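You operate a simulated robot arm through the tools that you are given. There is no shell and no other tool.

You are at the controls of a simulated robot arm. One attempt, no reset.

TASK
Bolt the green plate into the guide with the driver.
Fine: run all three of its bolts home; the driver ends on the blue mat with its switch on IN.

It is judged by the outcome, as a careful person would: the job done as asked, and still so three seconds after it is handed in. It fails if anything else is knocked over, pushed out of place, dropped, spilled or broken.

THE ROBOT
A 6-joint arm with a two-finger gripper, fixed in place. Base frame: the origin is at the foot of the arm, x ahead of it, y to its left, z up. Readings come in mm, rad, newtons and seconds.
Its first joint turns from -2.897 to 2.897 rad. Payload 2.45 kg.
Tool frame: the origin (TCP) lies between the finger pads and is the grasp point; the fingertips stand 20 mm ahead of it; z points along the fingers, y is the line along which they close. Largest opening 140 mm; the body of the gripper starts 168 mm behind the TCP.
Orientation is that of the tool frame in the base frame, as a unit quaternion [w, x, y, z]. With the fingers straight down and closing along the base's y, the tool's x points along the base's -x, its y along +y and its z along -z.

THE INTERFACE
- The arm moves only by the tool jog_arm. Its argument "motion" is a list of rows, each a list of 7 numbers: the finger opening in mm, from 0 to 140, then the shift along the base's x, y, z in mm, then the turn, a rotation vector about the base's x, y, z in rad. In form: [[hand, dx, dy, dz, ax, ay, az], ...]. A call has 1 to 20 rows; each row is the pose to reach, as a shift and turn from the pose commanded when the call began. A row lasts 0.2 s, in which the tool goes at most 50 mm and 0.15 rad; a call with a longer step from one row to the next is refused whole, and so is a gripper value outside its range. A pose out of reach is approached as far as the arm can. The call stops where the force on the tool passes 40 N (or 10 N more than at its start, if that is more) or the arm is blocked; 0.2 s more then pass. Each finger travels about 45 mm/s and halts on what it meets, pressing with about 41 N; the grip force reading is that of the motor and also rises with nothing between the fingers. The clock runs only during rows and for 0.2 s after the last one: add rows that repeat a pose to give the fingers time. It gives the time, the measured TCP pose, the force on the tool (base axes), the opening and the grip force at its end, in the units of the frame above (readings bear some noise), with the torque about the TCP (base axes, N m) and any sound that the robot's microphone picked up.
- Cameras (640 x 400 px; columns grow to the right, rows downward): "scene" is fixed at [399.7, 650.6, 1541.6]; the picture's right is [-0.88, -0.48, 0.00], its down [-0.25, 0.46, -0.85] and it looks along [0.41, -0.75, -0.53] (base axes); focal length 337 px, centre (320, 200). "wrist" rides on the gripper at [78, 11, -209] in the tool frame; the picture's right is [-0.14, 0.99, 0.00], its down [-0.92, -0.13, -0.37] and it looks along [-0.37, -0.05, 0.93] (tool axes); focal length 280 px, centre (320, 200).
- get_image(camera): a new picture of that camera. No time passes.
- measure_at(camera, pixels): for up to 12 pixels [column, row] of the newest picture of that camera ("zoom" is the newest enlarged one), the place [x, y, z] in the base frame of the surface seen there, good to about 3 mm. No time passes.
- inspect(camera, box): a new picture of the part [left, top, right, bottom] of that camera's present view, enlarged. No time passes.
- sign_off(): hands the job in; it is judged then, once.

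Unless the task says otherwise, let go and move clear before handing in.

The tools are called as name(argument=value, ...) on one line, values as JSON. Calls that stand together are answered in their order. jog_arm: Moves the arm, as the interface text tells. Its arguments: {"type":"object","properties":{"motion":{"type":"array"}},"required":["motion"]} The other tools are called the same way: get_image (camera) takes a picture; measure_at (camera, pixels) gives the place of the surface under pixels of a picture; inspect (camera, box) takes an enlarged picture of a part of a camera's view; sign_off () hands the job in.

At the start:

```text
time: 0.0
ee_pos: [676.2, -144.5, 1316.0]
tool_rot: [0.0, 0.0, 1.0, 0.0]
wrist_force: [-0.8, 0.3, -1.1]
wrist_torque: [0.01, 0.01, 0.0]
opening: 140.1
grip_force: 0.1
```

scene: 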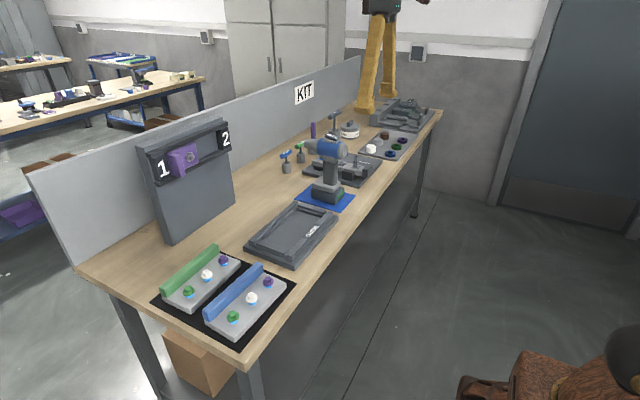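
wrist: 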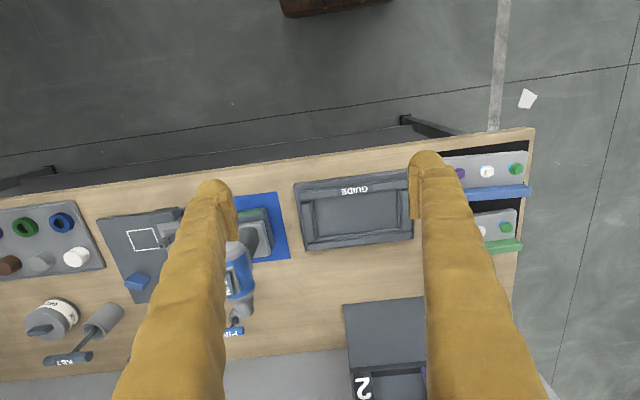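

The pictures show the driver on the blue mat around scene (327,165), the guide tray at (292,233), and the green and blue plates at the bench's near end (205,275) and (245,300). I'll enlarge these parts before moving anything.

inspect(camera="scene", box=[140, 220, 340, 350])

inspect(camera="scene", box=[270, 90, 450, 210])

inspect(camera="scene", box=[290, 130, 370, 215])

inspect(camera="scene", box=[120, 100, 260, 250])

```text
3.08 times, centred on (240, 285) of scene
```

zoom: 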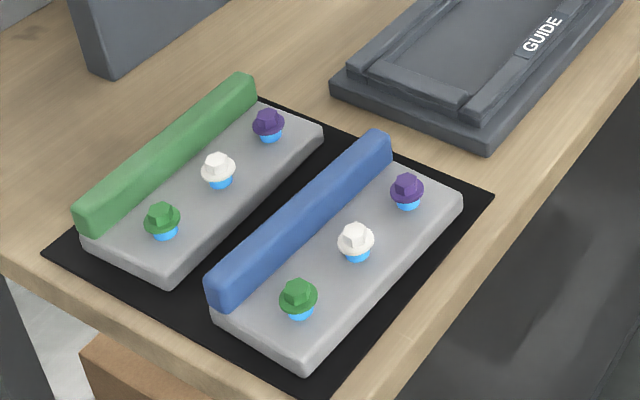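

```text
3.33 times, centred on (360, 150) of scene
```

zoom: 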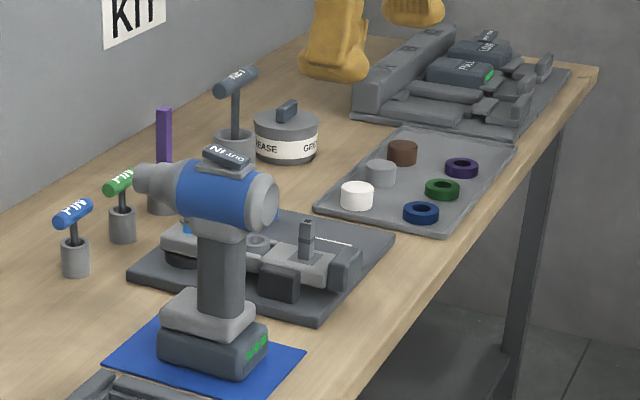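

```text
4.71 times, centred on (330, 172) of scene
```

zoom: 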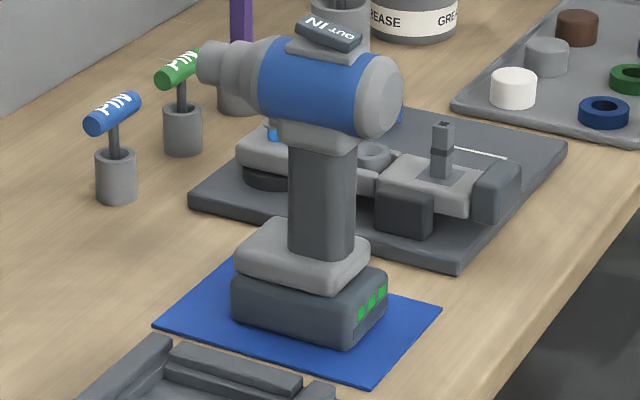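

```text
2.67 times, centred on (190, 175) of scene
```

zoom: 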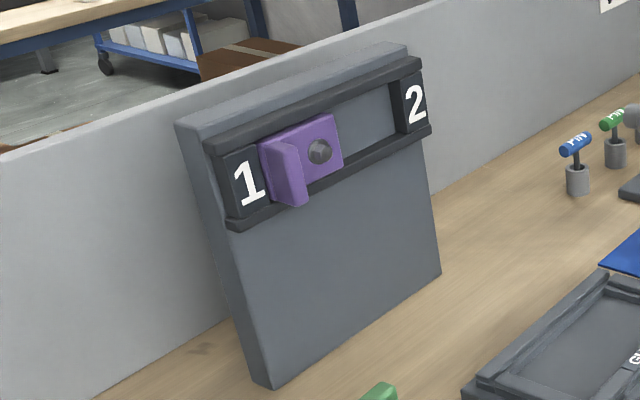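

The driver has a switch on top (zoom 3, about (328,30)) reading IN/OUT, and the plates carry three part-run bolts each. I'll measure the key points in the scene picture.

measure_at(camera="scene", pixels=[[190, 290], [208, 274], [223, 260], [190, 268], [218, 249], [165, 291], [233, 316], [251, 298], [268, 282], [292, 233], [246, 248], [296, 266]])

measure_at(camera="scene", pixels=[[329, 137], [330, 152], [350, 152], [308, 147], [327, 175], [327, 186], [335, 195], [300, 197], [330, 213], [353, 199], [228, 139], [185, 160]])

get_image(camera="wrist")

inspect(camera="wrist", box=[200, 150, 320, 350])

inspect(camera="wrist", box=[280, 120, 550, 290])

```text
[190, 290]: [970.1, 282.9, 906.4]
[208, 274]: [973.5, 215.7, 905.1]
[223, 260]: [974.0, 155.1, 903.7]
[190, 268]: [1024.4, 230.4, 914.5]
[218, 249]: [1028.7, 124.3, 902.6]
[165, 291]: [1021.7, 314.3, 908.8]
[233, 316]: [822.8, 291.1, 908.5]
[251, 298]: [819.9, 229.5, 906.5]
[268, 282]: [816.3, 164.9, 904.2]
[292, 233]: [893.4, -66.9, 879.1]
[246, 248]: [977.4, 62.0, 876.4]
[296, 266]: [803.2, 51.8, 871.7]
```

```text
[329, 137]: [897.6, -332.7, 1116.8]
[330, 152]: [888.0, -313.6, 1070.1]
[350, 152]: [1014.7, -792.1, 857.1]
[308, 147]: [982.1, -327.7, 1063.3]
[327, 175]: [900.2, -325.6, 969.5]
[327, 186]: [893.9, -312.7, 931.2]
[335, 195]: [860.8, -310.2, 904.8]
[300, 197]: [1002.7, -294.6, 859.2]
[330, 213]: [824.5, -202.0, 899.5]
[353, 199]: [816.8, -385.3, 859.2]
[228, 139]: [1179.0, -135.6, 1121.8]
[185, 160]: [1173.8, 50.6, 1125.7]
```

```text
taken
```

wrist: 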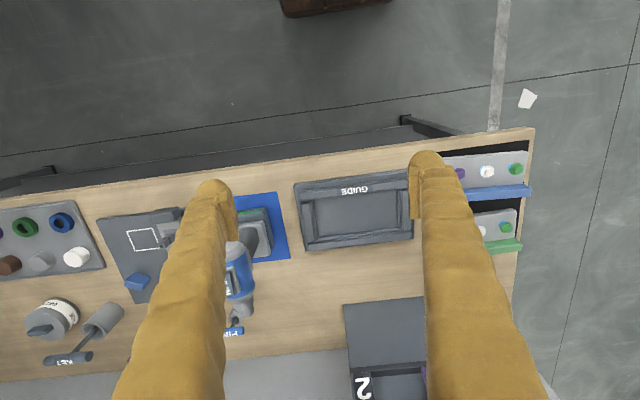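

```text
2.00 times, centred on (260, 250) of wrist
```

zoom: 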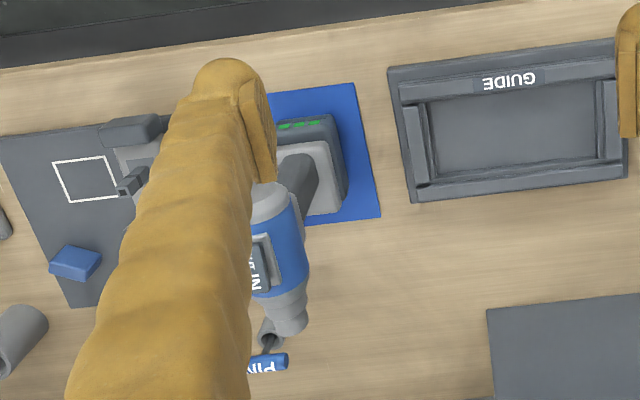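

```text
2.35 times, centred on (415, 205) of wrist
```

zoom: 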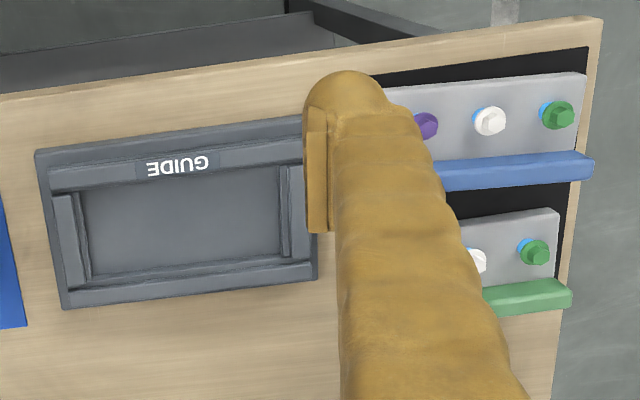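

The bench top is near z 858 and the plates and guide lie between x 780 and 1030. I'll measure the same objects from the wrist picture to cross-check: guide corners, plates, switch.

measure_at(camera="wrist", pixels=[[295, 183], [410, 168], [413, 237], [305, 251], [360, 213], [316, 206], [402, 198], [360, 238], [358, 189], [506, 228], [500, 246], [520, 244]])

measure_at(camera="wrist", pixels=[[277, 193], [290, 259], [262, 262], [246, 263], [241, 283], [240, 303], [232, 273], [229, 290], [260, 225], [515, 170], [487, 171], [530, 130]])

```text
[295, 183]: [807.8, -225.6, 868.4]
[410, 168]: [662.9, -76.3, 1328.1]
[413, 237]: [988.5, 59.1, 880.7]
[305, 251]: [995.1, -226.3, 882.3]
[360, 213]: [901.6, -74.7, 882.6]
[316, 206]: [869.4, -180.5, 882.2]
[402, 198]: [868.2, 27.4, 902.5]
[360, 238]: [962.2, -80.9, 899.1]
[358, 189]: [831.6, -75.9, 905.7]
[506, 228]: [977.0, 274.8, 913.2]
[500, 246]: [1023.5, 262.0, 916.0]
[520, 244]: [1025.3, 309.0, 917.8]
```

```text
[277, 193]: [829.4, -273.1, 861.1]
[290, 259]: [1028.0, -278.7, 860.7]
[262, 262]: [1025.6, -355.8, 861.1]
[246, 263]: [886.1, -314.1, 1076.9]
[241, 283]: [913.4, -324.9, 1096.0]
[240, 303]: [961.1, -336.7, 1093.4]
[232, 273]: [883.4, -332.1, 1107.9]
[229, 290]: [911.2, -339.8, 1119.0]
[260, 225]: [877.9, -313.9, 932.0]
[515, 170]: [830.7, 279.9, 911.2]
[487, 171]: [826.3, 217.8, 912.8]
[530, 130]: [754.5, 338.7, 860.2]
```

Wrist and scene measures agree: guide spans about x 808–995, y -226 to 60; plates sit at y 125–315. I'll move lower over the guide for a closer look.

jog_arm(motion=[[140, 15, 14, -33, 0, 0, 0], [140, 30, 28, -66, 0, 0, 0], [140, 45, 42, -100, 0, 0, 0], [140, 60, 56, -133, 0, 0, 0], [140, 74, 70, -166, 0, 0, 0]])

get_image(camera="wrist")

inspect(camera="wrist", box=[230, 130, 430, 300])

```text
time: 1.2
ee_pos: [750.2, -73.8, 1150.2]
tool_rot: [-0.001, 0.0, 1.0, 0.0]
wrist_force: [-0.6, 0.2, 0.8]
wrist_torque: [-0.03, -0.05, 0.01]
opening: 139.9
grip_force: 0.0
```

```text
taken
```

wrist: 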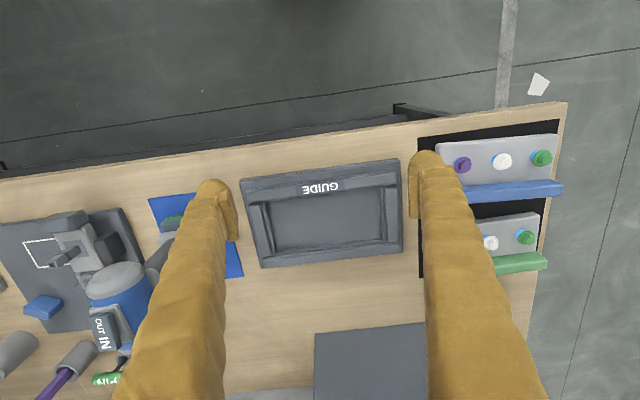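

```text
2.35 times, centred on (330, 215) of wrist
```

zoom: 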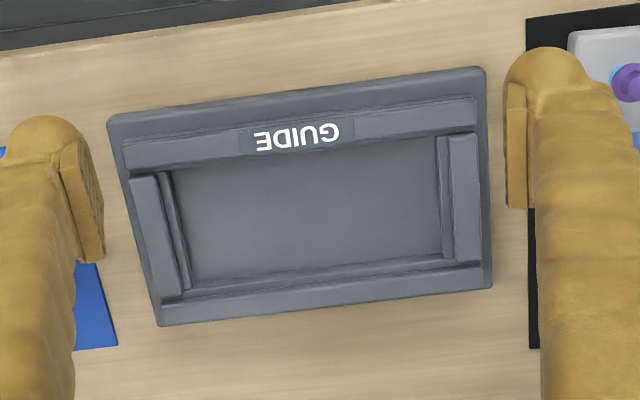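

The guide's recess shows clearly in the zoom, between end rails at (155,235) and (458,200) and side rails at (300,145) and (320,285). I'll measure these edges.

measure_at(camera="zoom", pixels=[[172, 170], [434, 138], [442, 250], [190, 283], [310, 215], [165, 230], [448, 200], [300, 145], [320, 285], [320, 270], [145, 230], [465, 200]])

measure_at(camera="zoom", pixels=[[110, 118], [480, 70], [490, 290], [160, 325], [180, 180], [180, 230], [185, 260], [128, 160], [478, 110], [160, 300], [484, 268], [310, 160]])

inspect(camera="wrist", box=[410, 110, 580, 290])

inspect(camera="wrist", box=[60, 180, 240, 400])

```text
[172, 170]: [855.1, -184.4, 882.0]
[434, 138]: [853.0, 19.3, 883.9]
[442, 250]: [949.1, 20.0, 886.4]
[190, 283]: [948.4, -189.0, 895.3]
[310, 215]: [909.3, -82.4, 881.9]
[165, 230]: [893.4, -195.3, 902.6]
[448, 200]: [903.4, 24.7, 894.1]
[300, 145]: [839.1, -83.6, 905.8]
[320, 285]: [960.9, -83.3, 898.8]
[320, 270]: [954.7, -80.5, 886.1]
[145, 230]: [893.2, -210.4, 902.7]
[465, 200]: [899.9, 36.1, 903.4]
```

```text
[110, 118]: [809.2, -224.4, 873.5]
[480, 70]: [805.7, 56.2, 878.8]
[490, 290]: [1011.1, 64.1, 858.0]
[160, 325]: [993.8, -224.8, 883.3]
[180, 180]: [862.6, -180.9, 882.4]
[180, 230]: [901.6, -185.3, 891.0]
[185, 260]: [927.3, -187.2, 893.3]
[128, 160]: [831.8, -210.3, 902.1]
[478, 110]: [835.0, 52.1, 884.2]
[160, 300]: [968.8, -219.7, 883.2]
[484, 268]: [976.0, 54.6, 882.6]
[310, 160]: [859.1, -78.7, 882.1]
```

```text
2.22 times, centred on (495, 200) of wrist
```

zoom: 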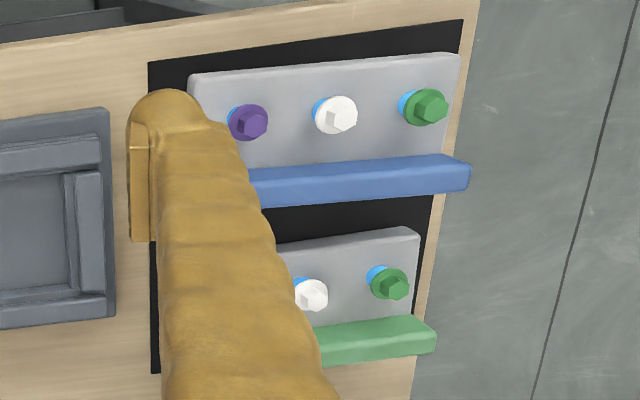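

```text
1.82 times, centred on (150, 290) of wrist
```

zoom: 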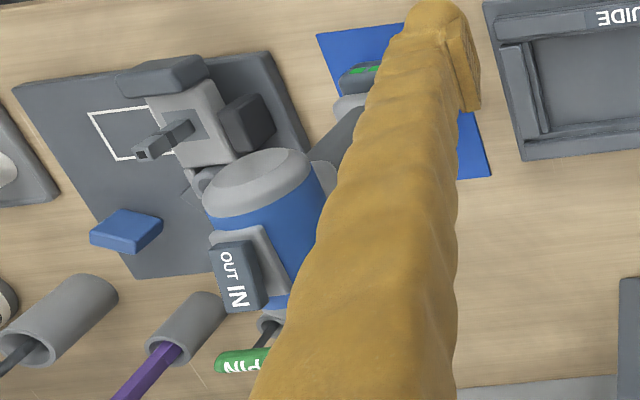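

The guide recess floor is at z≈882, about x 855–953 and y -187 to 20. Next I'll move along +y for an unobstructed view of the two plates.

jog_arm(motion=[[140, 0, 45, 0, 0, 0, 0], [140, 0, 90, 0, 0, 0, 0], [140, 0, 135, 0, 0, 0, 0], [140, 0, 180, 0, 0, 0, 0], [140, 0, 225, 0, 0, 0, 0], [140, 0, 265, 0, 0, 0, 0]])

get_image(camera="wrist")

inspect(camera="wrist", box=[230, 130, 430, 300])

```text
time: 2.6
ee_pos: [750.1, 190.3, 1148.7]
tool_rot: [0.0, 0.0, 1.0, 0.0]
wrist_force: [0.4, 0.4, 0.0]
wrist_torque: [0.02, -0.02, 0.0]
opening: 140.0
grip_force: 0.1
```

```text
taken
```

wrist: 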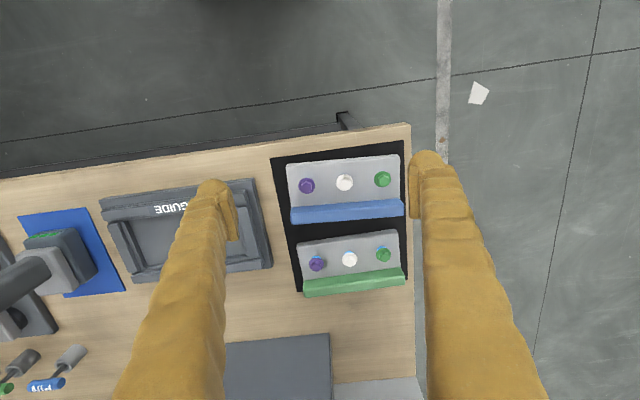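

```text
2.35 times, centred on (330, 215) of wrist
```

zoom: 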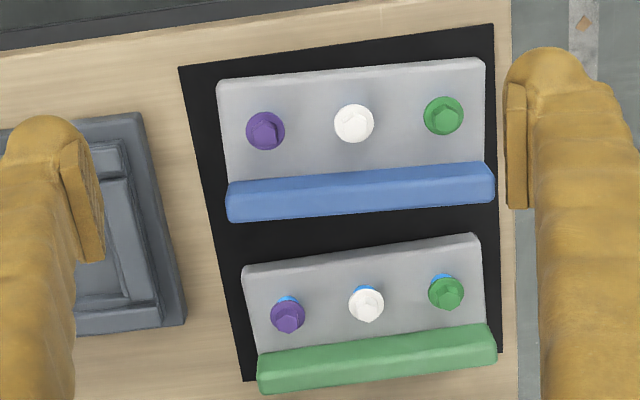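

measure_at(camera="zoom", pixels=[[288, 316], [366, 305], [446, 293], [246, 268], [476, 238], [330, 275], [265, 385], [493, 358], [330, 350], [330, 385], [380, 355], [262, 355]])

measure_at(camera="zoom", pixels=[[265, 130], [354, 123], [444, 116], [222, 85], [480, 65], [232, 215], [490, 195], [360, 185], [360, 205], [410, 262], [485, 330], [250, 290]])

```text
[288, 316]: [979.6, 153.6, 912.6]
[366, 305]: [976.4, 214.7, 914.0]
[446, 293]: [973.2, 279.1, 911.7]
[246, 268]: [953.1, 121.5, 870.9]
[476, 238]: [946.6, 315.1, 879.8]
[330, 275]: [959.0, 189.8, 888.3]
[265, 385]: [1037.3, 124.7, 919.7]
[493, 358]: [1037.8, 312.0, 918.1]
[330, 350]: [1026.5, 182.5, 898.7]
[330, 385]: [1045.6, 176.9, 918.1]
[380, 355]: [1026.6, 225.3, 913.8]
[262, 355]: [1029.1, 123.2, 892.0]
```

```text
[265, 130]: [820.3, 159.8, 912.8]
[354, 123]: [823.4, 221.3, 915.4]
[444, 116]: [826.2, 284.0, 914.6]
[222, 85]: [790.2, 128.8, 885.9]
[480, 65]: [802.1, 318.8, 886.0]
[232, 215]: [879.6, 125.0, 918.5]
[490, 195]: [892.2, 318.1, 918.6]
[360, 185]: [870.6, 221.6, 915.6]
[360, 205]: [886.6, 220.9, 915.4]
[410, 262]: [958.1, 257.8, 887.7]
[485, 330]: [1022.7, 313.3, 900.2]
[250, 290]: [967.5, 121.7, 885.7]
```

The green plate spans about x 948–1045, y 121–315, yawed slightly (bolts at (980,154), (976,215), (973,279)), bar top z≈918. I'll turn the gripper a quarter turn so it closes along x and move out over the bar at a safe height to test the reach.

jog_arm(motion=[[140, 20, 3, -10, 0, 0, 0.147], [140, 40, 6, -20, 0, 0, 0.294], [140, 60, 9, -30, 0, 0, 0.441], [140, 80, 12, -40, 0, 0, 0.588], [140, 100, 15, -50, 0, 0, 0.735], [140, 120, 18, -60, 0, 0, 0.882], [140, 140, 21, -70, 0, 0, 1.029], [140, 160, 24, -80, 0, 0, 1.176], [140, 180, 26, -90, 0, 0, 1.323], [140, 200, 28, -100, 0, 0, 1.47], [140, 220, 28, -100, 0, 0, 1.571]])

get_image(camera="wrist")

get_image(camera="scene")

```text
time: 5.0
ee_pos: [970.5, 217.9, 1049.8]
tool_rot: [0.0, 0.707, -0.707, 0.0]
wrist_force: [-0.3, -0.2, 1.1]
wrist_torque: [0.03, 0.01, -0.02]
opening: 140.1
grip_force: 0.0
```

```text
taken
```

wrist: 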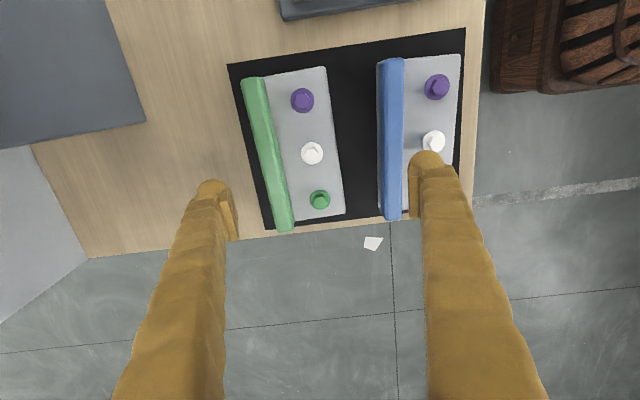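

```text
taken
```

scene: 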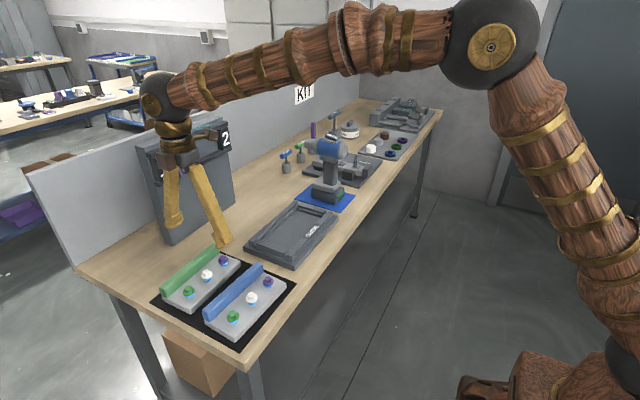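

The arm reached (970,218) with room to spare and the elbow still bent in the scene picture. I'll measure the divider and panel to know the clearance behind the bar, then continue outward.

measure_at(camera="wrist", pixels=[[245, 85], [262, 80], [275, 228], [291, 228], [300, 72], [325, 70], [343, 212], [302, 100], [311, 152], [320, 198], [60, 230], [110, 80]])

jog_arm(motion=[[140, 25, 0, 0, 0, 0, 0], [140, 50, 0, 0, 0, 0, 0], [140, 65, 0, 0, 0, 0, 0], [140, 65, 0, 0, 0, 0, 0]])

```text
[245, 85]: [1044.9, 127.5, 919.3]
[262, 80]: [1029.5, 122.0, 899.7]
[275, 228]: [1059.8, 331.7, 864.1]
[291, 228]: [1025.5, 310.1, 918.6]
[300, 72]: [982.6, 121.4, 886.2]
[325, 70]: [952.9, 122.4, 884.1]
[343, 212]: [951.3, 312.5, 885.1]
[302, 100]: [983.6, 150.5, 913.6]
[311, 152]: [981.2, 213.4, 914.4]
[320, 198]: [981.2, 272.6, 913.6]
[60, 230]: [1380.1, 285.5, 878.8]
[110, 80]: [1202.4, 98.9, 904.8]
```

```text
time: 6.0
ee_pos: [1036.5, 218.3, 1049.7]
tool_rot: [0.0, 0.707, -0.707, 0.001]
wrist_force: [-0.8, -0.3, -0.2]
wrist_torque: [0.01, 0.01, 0.03]
opening: 140.0
grip_force: 0.0
```

The arm reaches (1036,218) vertically at z 1050. I'll take a closer look at the bar from here before descending.

get_image(camera="wrist")

inspect(camera="wrist", box=[230, 20, 450, 260])

```text
taken
```

wrist: 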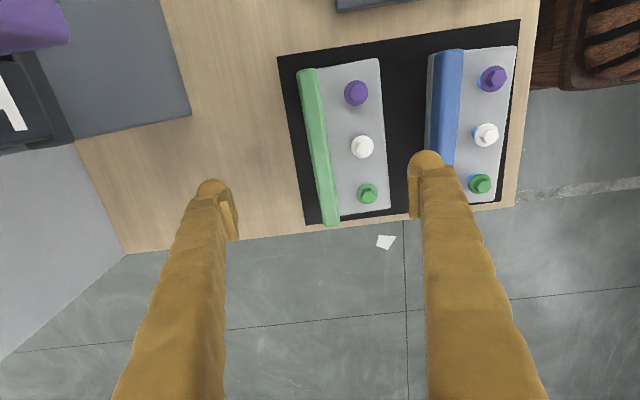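

```text
1.67 times, centred on (340, 140) of wrist
```

zoom: 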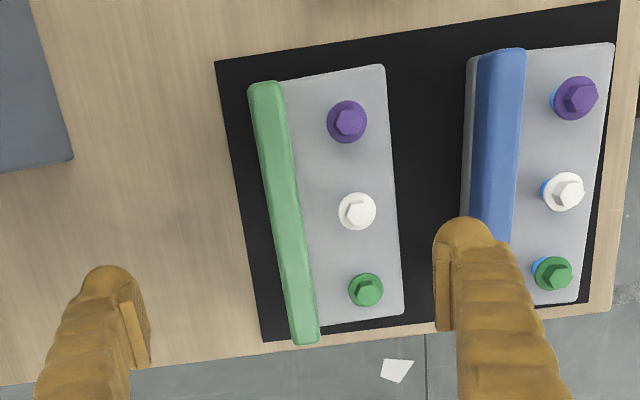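

Seen from above, the green bar runs from zoom (265,95) to (303,325). I'll measure its edges and the bolts to get the yaw and the centre line.

measure_at(camera="zoom", pixels=[[255, 110], [275, 215], [290, 315], [280, 110], [299, 215], [312, 315], [348, 122], [357, 211], [366, 290], [386, 90], [395, 200], [402, 300]])

measure_at(camera="zoom", pixels=[[266, 110], [287, 215], [302, 315], [330, 160], [340, 250], [320, 75], [350, 318], [470, 110], [461, 200], [430, 150], [440, 60], [265, 86]])

```text
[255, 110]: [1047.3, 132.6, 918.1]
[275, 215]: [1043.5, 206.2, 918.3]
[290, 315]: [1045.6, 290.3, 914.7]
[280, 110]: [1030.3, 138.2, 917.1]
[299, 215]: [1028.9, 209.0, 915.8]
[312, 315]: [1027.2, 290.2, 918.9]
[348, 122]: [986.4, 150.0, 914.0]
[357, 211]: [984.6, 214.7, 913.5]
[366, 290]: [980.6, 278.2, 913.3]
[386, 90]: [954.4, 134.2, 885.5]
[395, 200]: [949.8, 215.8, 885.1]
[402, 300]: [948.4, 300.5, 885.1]
```

```text
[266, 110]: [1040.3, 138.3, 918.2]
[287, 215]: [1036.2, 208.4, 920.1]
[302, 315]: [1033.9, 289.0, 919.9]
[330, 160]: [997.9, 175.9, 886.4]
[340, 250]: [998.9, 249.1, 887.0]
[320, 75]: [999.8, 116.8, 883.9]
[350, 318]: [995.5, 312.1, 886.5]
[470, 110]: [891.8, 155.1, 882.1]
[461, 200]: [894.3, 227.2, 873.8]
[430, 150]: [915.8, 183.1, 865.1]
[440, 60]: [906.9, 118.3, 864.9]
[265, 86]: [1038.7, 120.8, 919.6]
```

The bar's centre line is at x≈1036.5, y≈217 with yaw ≈ +0.04 rad, 18 mm thick, top z≈918; the slab top is about 886. I'll set the opening to 40, match the yaw and come down to just above the bar.

jog_arm(motion=[[120, 0, 0, -20, 0, 0, 0.04], [100, 0, 0, -40, 0, 0, 0.04], [80, 0, 0, -60, 0, 0, 0.04], [60, 0, -1, -80, 0, 0, 0.04], [42, 0, -1, -90, 0, 0, 0.04], [42, 0, -1, -90, 0, 0, 0.04], [42, 0, -1, -90, 0, 0, 0.04], [42, 0, -1, -90, 0, 0, 0.04]])

get_image(camera="wrist")

inspect(camera="scene", box=[140, 180, 300, 330])

```text
time: 7.8
ee_pos: [1035.3, 216.3, 957.4]
tool_rot: [0.0, 0.721, -0.693, 0.0]
wrist_force: [-0.3, -0.2, -1.0]
wrist_torque: [0.0, 0.01, 0.03]
opening: 41.6
grip_force: 0.0
```

```text
taken
```

wrist: 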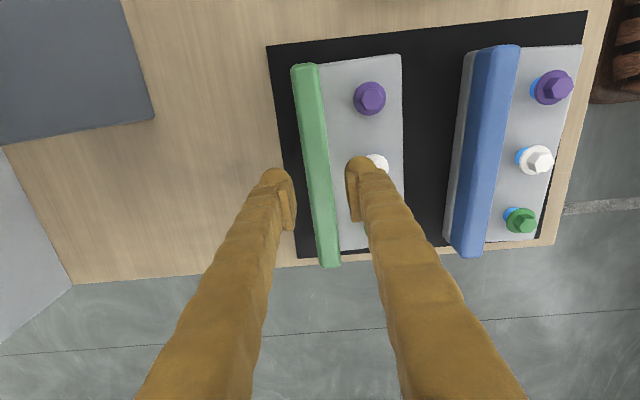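

```text
2.67 times, centred on (220, 255) of scene
```

zoom: 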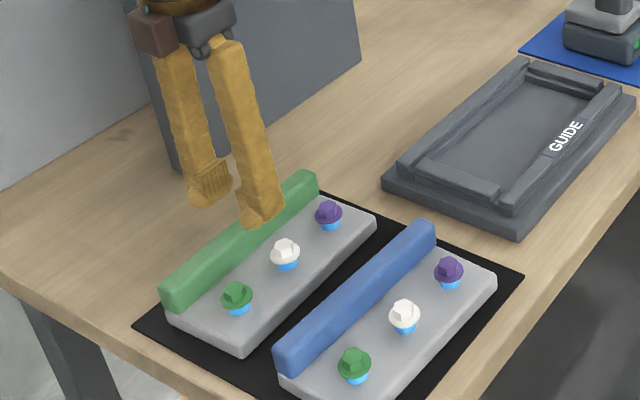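

The fingers straddle the bar (inner faces at pixels 293 and 350, bar at 309–333). I'll descend so the tips come just above the slab, then close on the bar.

jog_arm(motion=[[42, 0.5, 0, -15, 0, 0, 0], [42, 0.5, 0, -30, 0, 0, 0], [42, 0.5, 0, -40, 0, 0, 0], [42, 0.5, 0, -46, 0, 0, 0], [42, 0.5, 0, -46, 0, 0, 0]])

get_image(camera="wrist")

inspect(camera="scene", box=[140, 180, 300, 330])

```text
time: 8.8
ee_pos: [1037.3, 217.7, 921.5]
tool_rot: [-0.003, 0.721, -0.693, 0.001]
wrist_force: [-4.3, -0.1, 11.0]
wrist_torque: [-0.02, 0.53, -0.04]
opening: 45.9
grip_force: 3.0
stopped in row 4: the force on the tool passed its limit at 50 N (the readings are from after the stop); the commanded pose is now the measured one
```

```text
taken
```

wrist: 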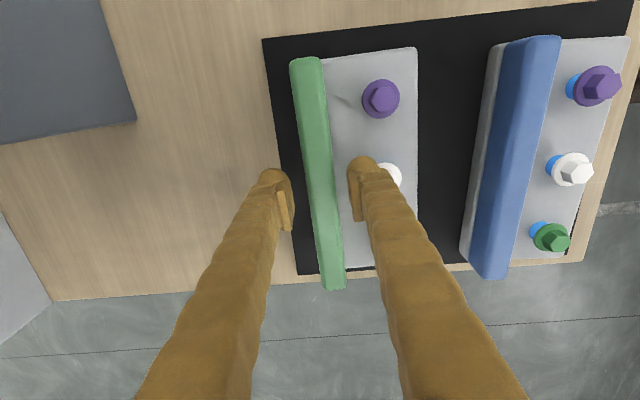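

```text
2.67 times, centred on (220, 255) of scene
```

zoom: 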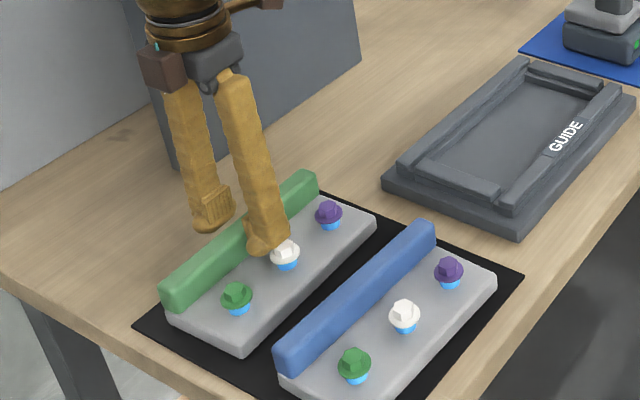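

The near finger met the white bolt's flange (wrist pixel (388,175)) at tip height ≈ 902, so I need a narrower opening. I'll back up, close to 28 mm centred on the bar, and check.

jog_arm(motion=[[44, 0, 0, 10, 0, 0, 0], [44, 0, 0, 28, 0, 0, 0], [36, -0.8, 0, 28, 0, 0, 0], [28, -0.8, 0, 28, 0, 0, 0], [28, -0.8, 0, 28, 0, 0, 0], [28, -0.8, 0, 28, 0, 0, 0]])

get_image(camera="wrist")

inspect(camera="wrist", box=[240, 30, 440, 290])

inspect(camera="scene", box=[160, 200, 280, 310])

```text
time: 10.2
ee_pos: [1037.4, 217.6, 948.5]
tool_rot: [-0.003, 0.721, -0.693, 0.002]
wrist_force: [0.2, -0.7, -0.3]
wrist_torque: [-0.02, 0.01, -0.01]
opening: 28.0
grip_force: 0.0
```

```text
taken
```

wrist: 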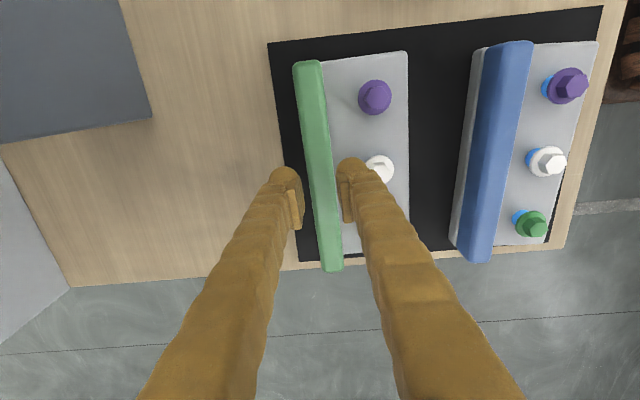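

```text
1.54 times, centred on (340, 160) of wrist
```

zoom: 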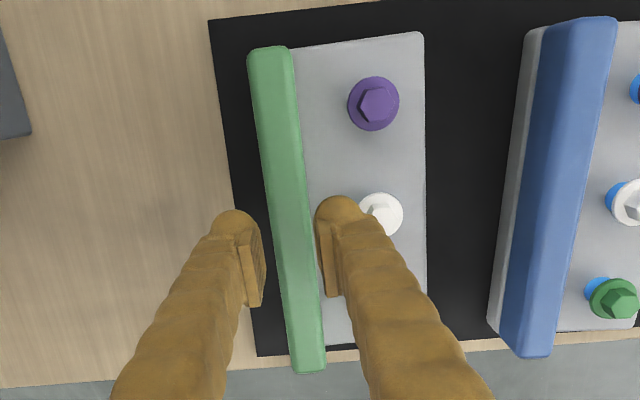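

```text
3.64 times, centred on (220, 255) of scene
```

zoom: 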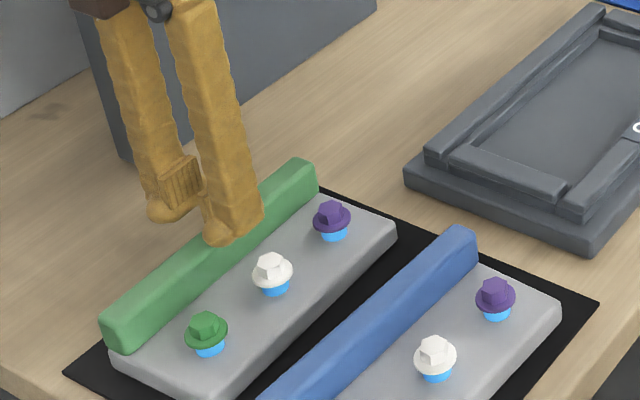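

With 28 mm opening the bar sits centred between the pads in the zoom (bar 267–308, pads 262 and 320). I'll descend again to tip height ≈ 890.

jog_arm(motion=[[28, -0.5, 0, -12, 0, 0, 0], [28, -0.5, 0, -22, 0, 0, 0], [28, -0.5, 0, -30, 0, 0, 0], [28, -0.5, 0, -36, 0, 0, 0], [28, -0.5, 0, -38, 0, 0, 0]])

get_image(camera="wrist")

inspect(camera="scene", box=[160, 200, 280, 310])

```text
time: 11.4
ee_pos: [1035.7, 217.7, 909.9]
tool_rot: [-0.003, 0.722, -0.692, 0.002]
wrist_force: [1.0, 0.8, 0.4]
wrist_torque: [-0.02, -0.01, 0.02]
opening: 28.0
grip_force: 0.0
```

```text
taken
```

wrist: 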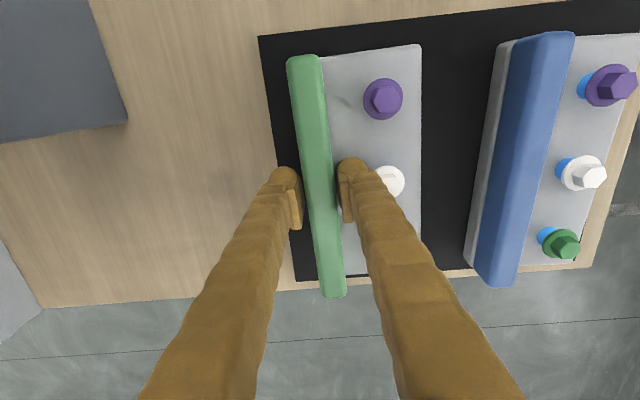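

```text
3.64 times, centred on (220, 255) of scene
```

zoom: 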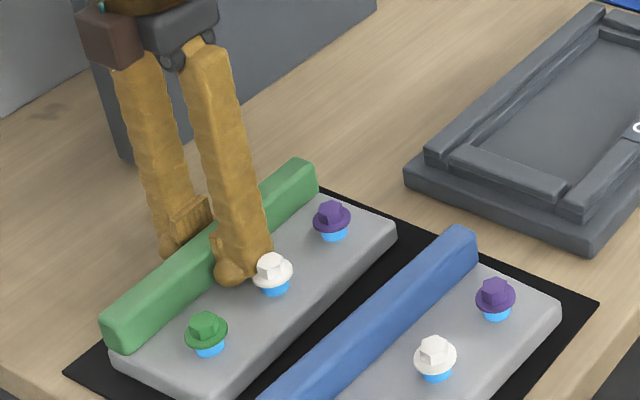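

The fingers are down either side of the bar with no force. I'll close on it.

jog_arm(motion=[[22, 0, 0, 0, 0, 0, 0], [14, 0, 0, 0, 0, 0, 0], [8, 0, 0, 0, 0, 0, 0], [5, 0, 0, 0, 0, 0, 0], [5, 0, 0, 0, 0, 0, 0]])

```text
time: 12.6
ee_pos: [1036.8, 218.4, 911.5]
tool_rot: [-0.003, 0.721, -0.693, 0.002]
wrist_force: [-0.6, 1.2, -0.1]
wrist_torque: [0.01, 0.0, -0.28]
opening: 22.7
grip_force: 41.3
```

The grip holds at 22.7 mm with 41 N. I'll lift slowly a little and look.

jog_arm(motion=[[5, 0, 0, 4, 0, 0, 0], [5, 0, 0, 10, 0, 0, 0], [5, 0, 0, 18, 0, 0, 0], [5, 0, 0, 25, 0, 0, 0], [5, 0, 0, 25, 0, 0, 0]])

inspect(camera="scene", box=[160, 200, 280, 310])

get_image(camera="wrist")

```text
time: 13.8
ee_pos: [1036.4, 217.5, 937.5]
tool_rot: [-0.003, 0.721, -0.693, 0.002]
wrist_force: [0.7, -1.5, 20.6]
wrist_torque: [0.0, -0.3, -0.06]
opening: 5.3
grip_force: 0.3
```

```text
3.64 times, centred on (220, 255) of scene
```

zoom: 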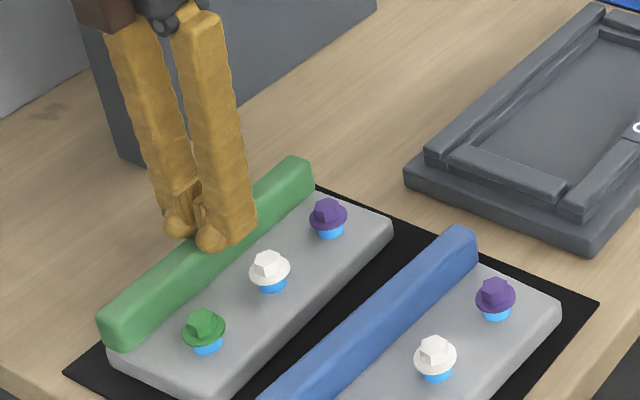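

```text
taken
```

wrist: 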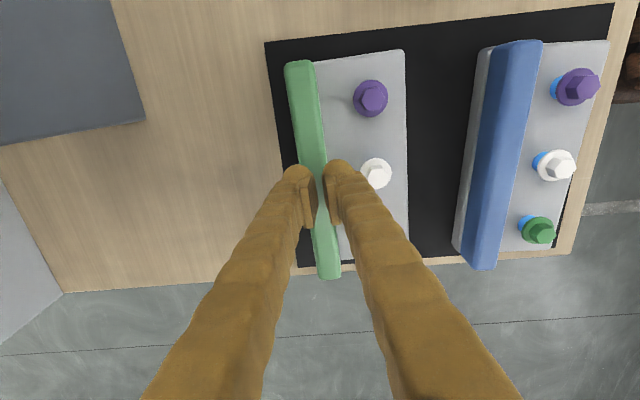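

The bar slipped out of the grip: opening is now 5 mm with the fingertips resting on top of the bar. I'll go up, reopen, and look at how the plate lies before trying a deeper grip.

jog_arm(motion=[[5, 0, 0, 10, 0, 0, 0], [16, 0, 0, 25, 0, 0, 0], [30, 0, 0, 25, 0, 0, 0], [30, 0, 0, 25, 0, 0, 0], [30, 0, 0, 25, 0, 0, 0]])

get_image(camera="wrist")

inspect(camera="wrist", box=[240, 30, 440, 290])

inspect(camera="scene", box=[150, 220, 270, 330])

```text
time: 15.0
ee_pos: [1037.4, 216.5, 961.8]
tool_rot: [-0.003, 0.721, -0.693, 0.002]
wrist_force: [-0.3, 0.3, 0.3]
wrist_torque: [0.02, -0.04, -0.02]
opening: 29.7
grip_force: 0.0
```

```text
taken
```

wrist: 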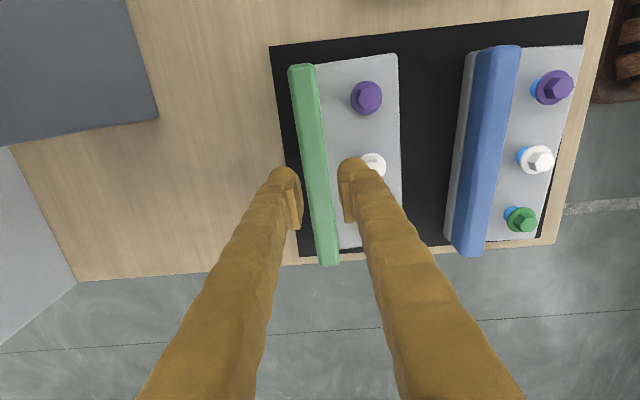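

```text
1.54 times, centred on (340, 160) of wrist
```

zoom: 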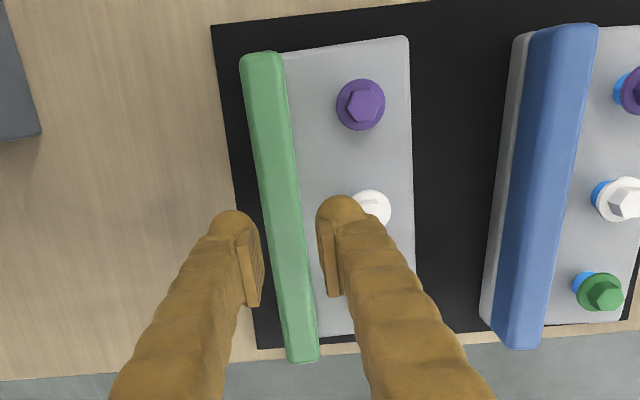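

```text
3.64 times, centred on (210, 275) of scene
```

zoom: 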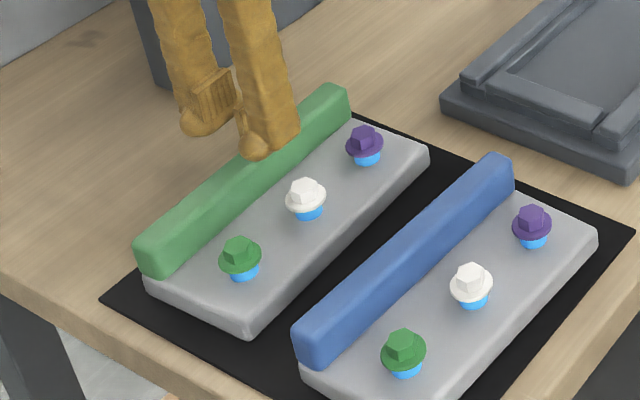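

The plate lies flat, shifted by only a few millimetres. I'll re-measure the bar and bolts.

measure_at(camera="zoom", pixels=[[265, 85], [274, 170], [283, 250], [294, 330], [362, 104], [372, 207], [408, 60], [414, 200], [245, 85], [287, 85], [256, 170], [294, 170]])

```text
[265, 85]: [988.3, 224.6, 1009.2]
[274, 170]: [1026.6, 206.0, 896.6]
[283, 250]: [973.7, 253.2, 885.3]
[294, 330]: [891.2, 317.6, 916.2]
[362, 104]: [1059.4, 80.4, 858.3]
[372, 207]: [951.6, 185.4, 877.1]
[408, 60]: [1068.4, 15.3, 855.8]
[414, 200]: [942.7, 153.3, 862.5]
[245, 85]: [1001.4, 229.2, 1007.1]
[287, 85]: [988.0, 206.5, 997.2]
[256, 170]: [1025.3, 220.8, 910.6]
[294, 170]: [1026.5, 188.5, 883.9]
```

That "zoom" was the scene one; I'll redo the measurement on the wrist picture itself.

measure_at(camera="wrist", pixels=[[304, 85], [310, 140], [316, 192], [323, 244], [366, 98], [374, 164], [397, 80], [401, 150], [292, 85], [318, 85], [298, 140], [322, 140]])

```text
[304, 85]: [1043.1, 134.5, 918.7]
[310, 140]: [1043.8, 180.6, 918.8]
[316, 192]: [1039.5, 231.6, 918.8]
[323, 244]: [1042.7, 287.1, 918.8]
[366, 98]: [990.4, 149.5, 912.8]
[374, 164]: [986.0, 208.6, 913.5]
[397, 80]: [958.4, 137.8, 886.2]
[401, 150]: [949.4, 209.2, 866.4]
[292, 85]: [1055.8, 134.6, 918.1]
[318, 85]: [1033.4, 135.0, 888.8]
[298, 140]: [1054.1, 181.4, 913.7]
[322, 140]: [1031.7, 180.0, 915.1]
```

The bar now lies with its centre at x≈1042, about 22 mm thick. I'll shift +5 mm in x and descend deeper so the tips nearly touch the slab.

jog_arm(motion=[[32, 5, 0, -10, 0, 0, 0], [32, 5, 0, -25, 0, 0, 0], [32, 5, 0, -38, 0, 0, 0], [32, 5, 0, -46, 0, 0, 0], [32, 5, 0, -51, 0, 0, 0], [32, 5, 0, -54, 0, 0, 0], [32, 5, 0, -54, 0, 0, 0]])

get_image(camera="wrist")

inspect(camera="scene", box=[150, 220, 270, 330])

```text
time: 16.4
ee_pos: [1041.3, 217.7, 911.5]
tool_rot: [-0.005, 0.721, -0.693, 0.003]
wrist_force: [-3.0, 1.3, 7.3]
wrist_torque: [0.0, 0.33, -0.04]
opening: 34.0
grip_force: 1.7
stopped in row 7: the force on the tool passed its limit at 44 N (the readings are from after the stop); the commanded pose is now the measured one
```

```text
taken
```

wrist: 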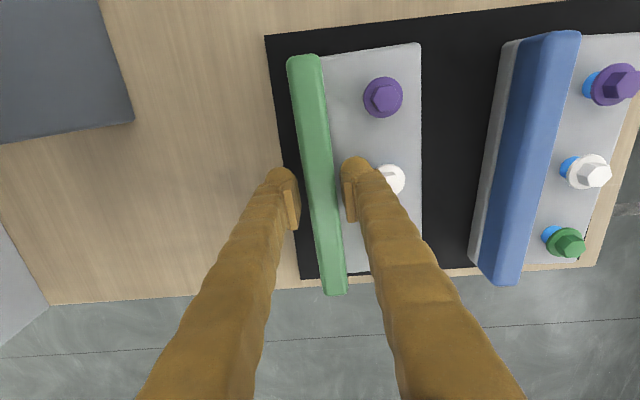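

```text
3.64 times, centred on (210, 275) of scene
```

zoom: 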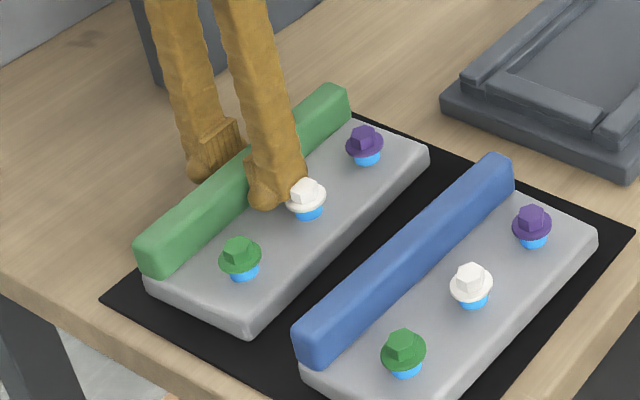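

The fingertips touched the slab at TCP ≈ 908, so this is as deep as the grip goes. I'll rise 1 mm, take out the small tilt (about 0.01 rad), close, and lift only 3 mm to read the weight.

jog_arm(motion=[[34, 0, 0, 1, -0.003, 0.011, 0], [28, 0, 0, 0, -0.003, 0.011, 0], [20, 0, 0, -1, -0.003, 0.011, 0], [10, 0, 0, -1, -0.003, 0.011, 0], [3, 0, 0, -1, -0.003, 0.011, 0], [0, 0, 0, -1, -0.003, 0.011, 0], [0, 0, 0, -1, -0.003, 0.011, 0]])

jog_arm(motion=[[0, 0, 0, 1, 0, 0, 0], [0, 0, 0, 2, 0, 0, 0], [0, 0, 0, 3, 0, 0, 0]])

```text
time: 18.0
ee_pos: [1040.7, 216.8, 910.5]
tool_rot: [-0.001, 0.721, -0.693, 0.002]
wrist_force: [5.8, -1.4, 2.7]
wrist_torque: [0.01, -0.06, 0.07]
opening: 23.3
grip_force: 40.9
```

```text
time: 18.8
ee_pos: [1040.4, 217.8, 912.7]
tool_rot: [0.0, 0.721, -0.693, 0.0]
wrist_force: [-0.8, 0.1, -5.4]
wrist_torque: [0.04, -0.17, 0.04]
opening: 22.8
grip_force: 41.0
```

With 3 mm of lift the tool carries -5.4 N and the opening still reads 22.8. I'll keep lifting in small steps.

jog_arm(motion=[[0, 0, 0, 1, 0, 0, 0], [0, 0, 0, 2, 0, 0, 0], [0, 0, 0, 3, 0, 0, 0], [0, 0, 0, 3, 0, 0, 0]])

inspect(camera="scene", box=[150, 220, 270, 330])

```text
time: 19.8
ee_pos: [1043.3, 217.1, 916.1]
tool_rot: [0.001, 0.721, -0.693, 0.0]
wrist_force: [0.6, 0.2, -5.5]
wrist_torque: [0.03, -0.21, 0.0]
opening: 22.8
grip_force: 40.7
```

```text
3.64 times, centred on (210, 275) of scene
```

zoom: 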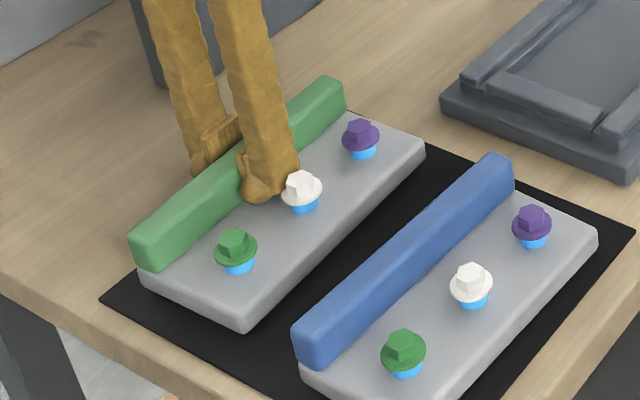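

The plate is off the mat (5.5 N, about 0.56 kg) and held. I'll continue up slowly.

jog_arm(motion=[[0, 0, 0, 2, 0, 0, 0], [0, 0, 0, 4, 0, 0, 0], [0, 0, 0, 7, 0, 0, 0], [0, 0, 0, 10, 0, 0, 0], [0, 0, 0, 13, 0, 0, 0], [0, 0, 0, 16, 0, 0, 0], [0, 0, 0, 18, 0, 0, 0], [0, 0, 0, 20, 0, 0, 0], [0, 0, 0, 20, 0, 0, 0]])

inspect(camera="scene", box=[150, 220, 270, 330])

get_image(camera="wrist")

```text
time: 21.8
ee_pos: [1041.2, 217.8, 936.3]
tool_rot: [0.0, 0.721, -0.692, 0.0]
wrist_force: [-0.4, 0.8, -5.3]
wrist_torque: [0.03, -0.22, 0.01]
opening: 22.8
grip_force: 41.1
```

```text
3.64 times, centred on (210, 275) of scene
```

zoom: 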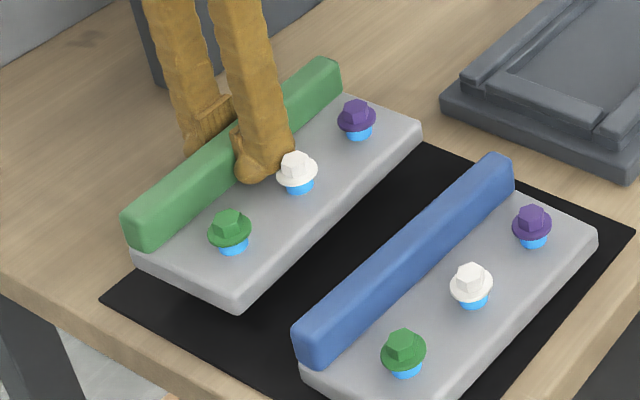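

```text
taken
```

wrist: 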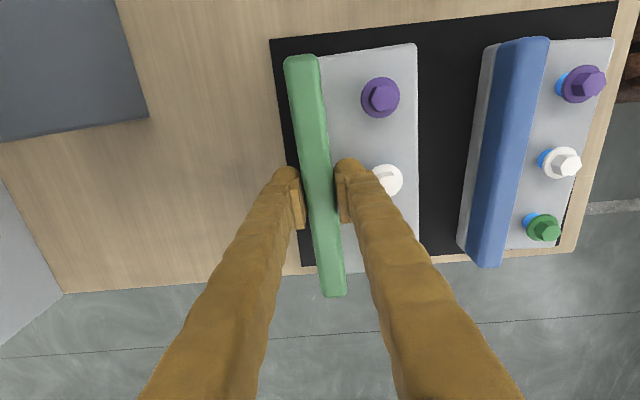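

The plate hangs level and firmly (torque -0.22 N m constant). Before carrying it over, I'll inspect the guide closely in the scene camera and raise the plate further.

jog_arm(motion=[[0, 0, 0, 4, 0, 0, 0], [0, 0, 0, 10, 0, 0, 0], [0, 0, 0, 18, 0, 0, 0], [0, 0, 0, 26, 0, 0, 0], [0, 0, 0, 34, 0, 0, 0], [0, 0, 0, 42, 0, 0, 0], [0, 0, 0, 50, 0, 0, 0], [0, 0, 0, 55, 0, 0, 0], [0, 0, 0, 55, 0, 0, 0]])

inspect(camera="scene", box=[240, 195, 345, 275])

```text
time: 23.8
ee_pos: [1041.7, 219.2, 991.3]
tool_rot: [0.0, 0.721, -0.693, 0.001]
wrist_force: [-0.5, -0.1, -6.6]
wrist_torque: [0.0, -0.18, 0.01]
opening: 22.8
grip_force: 41.0
```

```text
5.00 times, centred on (292, 235) of scene
```

zoom: 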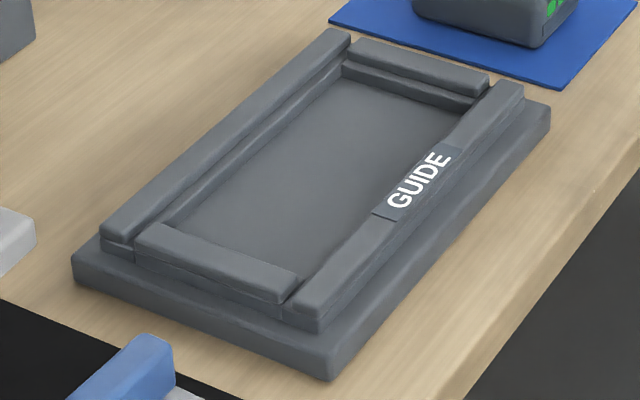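

The guide has stepped rails: an upper rail set back and a lower ledge inside it. I'll measure along these edges.

measure_at(camera="zoom", pixels=[[180, 222], [260, 152], [335, 88], [350, 78], [400, 92], [455, 106], [195, 228], [240, 240], [285, 258], [300, 268], [340, 230], [420, 145]])

measure_at(camera="zoom", pixels=[[160, 215], [240, 145], [320, 78], [345, 66], [400, 82], [465, 98], [150, 205], [235, 132], [315, 65], [350, 55], [415, 72], [480, 88]])

measure_at(camera="zoom", pixels=[[215, 255], [150, 232], [290, 285], [170, 222], [290, 262], [300, 290], [390, 210], [500, 95], [300, 180], [330, 140], [380, 130], [260, 215]])

```text
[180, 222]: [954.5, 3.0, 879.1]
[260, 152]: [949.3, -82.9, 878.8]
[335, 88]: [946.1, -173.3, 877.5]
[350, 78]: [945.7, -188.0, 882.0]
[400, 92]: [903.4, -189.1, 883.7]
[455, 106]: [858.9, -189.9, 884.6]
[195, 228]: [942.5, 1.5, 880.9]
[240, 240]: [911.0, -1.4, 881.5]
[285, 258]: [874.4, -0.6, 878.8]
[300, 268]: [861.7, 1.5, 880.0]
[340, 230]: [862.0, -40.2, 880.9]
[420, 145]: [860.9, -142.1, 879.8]
```

```text
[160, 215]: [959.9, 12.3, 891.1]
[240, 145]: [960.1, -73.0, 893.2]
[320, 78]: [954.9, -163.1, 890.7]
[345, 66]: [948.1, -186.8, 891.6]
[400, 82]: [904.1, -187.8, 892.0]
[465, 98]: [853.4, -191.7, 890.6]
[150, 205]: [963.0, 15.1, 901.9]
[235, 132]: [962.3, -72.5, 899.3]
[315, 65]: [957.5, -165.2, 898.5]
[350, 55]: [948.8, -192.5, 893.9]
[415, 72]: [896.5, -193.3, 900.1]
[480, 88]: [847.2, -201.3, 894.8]
```

```text
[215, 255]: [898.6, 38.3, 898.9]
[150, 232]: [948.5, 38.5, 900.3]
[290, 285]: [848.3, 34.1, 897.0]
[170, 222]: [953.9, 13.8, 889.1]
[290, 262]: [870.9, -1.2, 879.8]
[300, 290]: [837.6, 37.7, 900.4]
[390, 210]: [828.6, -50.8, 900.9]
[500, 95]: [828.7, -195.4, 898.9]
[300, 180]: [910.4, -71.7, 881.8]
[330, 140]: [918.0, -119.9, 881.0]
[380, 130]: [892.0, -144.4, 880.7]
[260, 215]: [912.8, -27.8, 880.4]
```

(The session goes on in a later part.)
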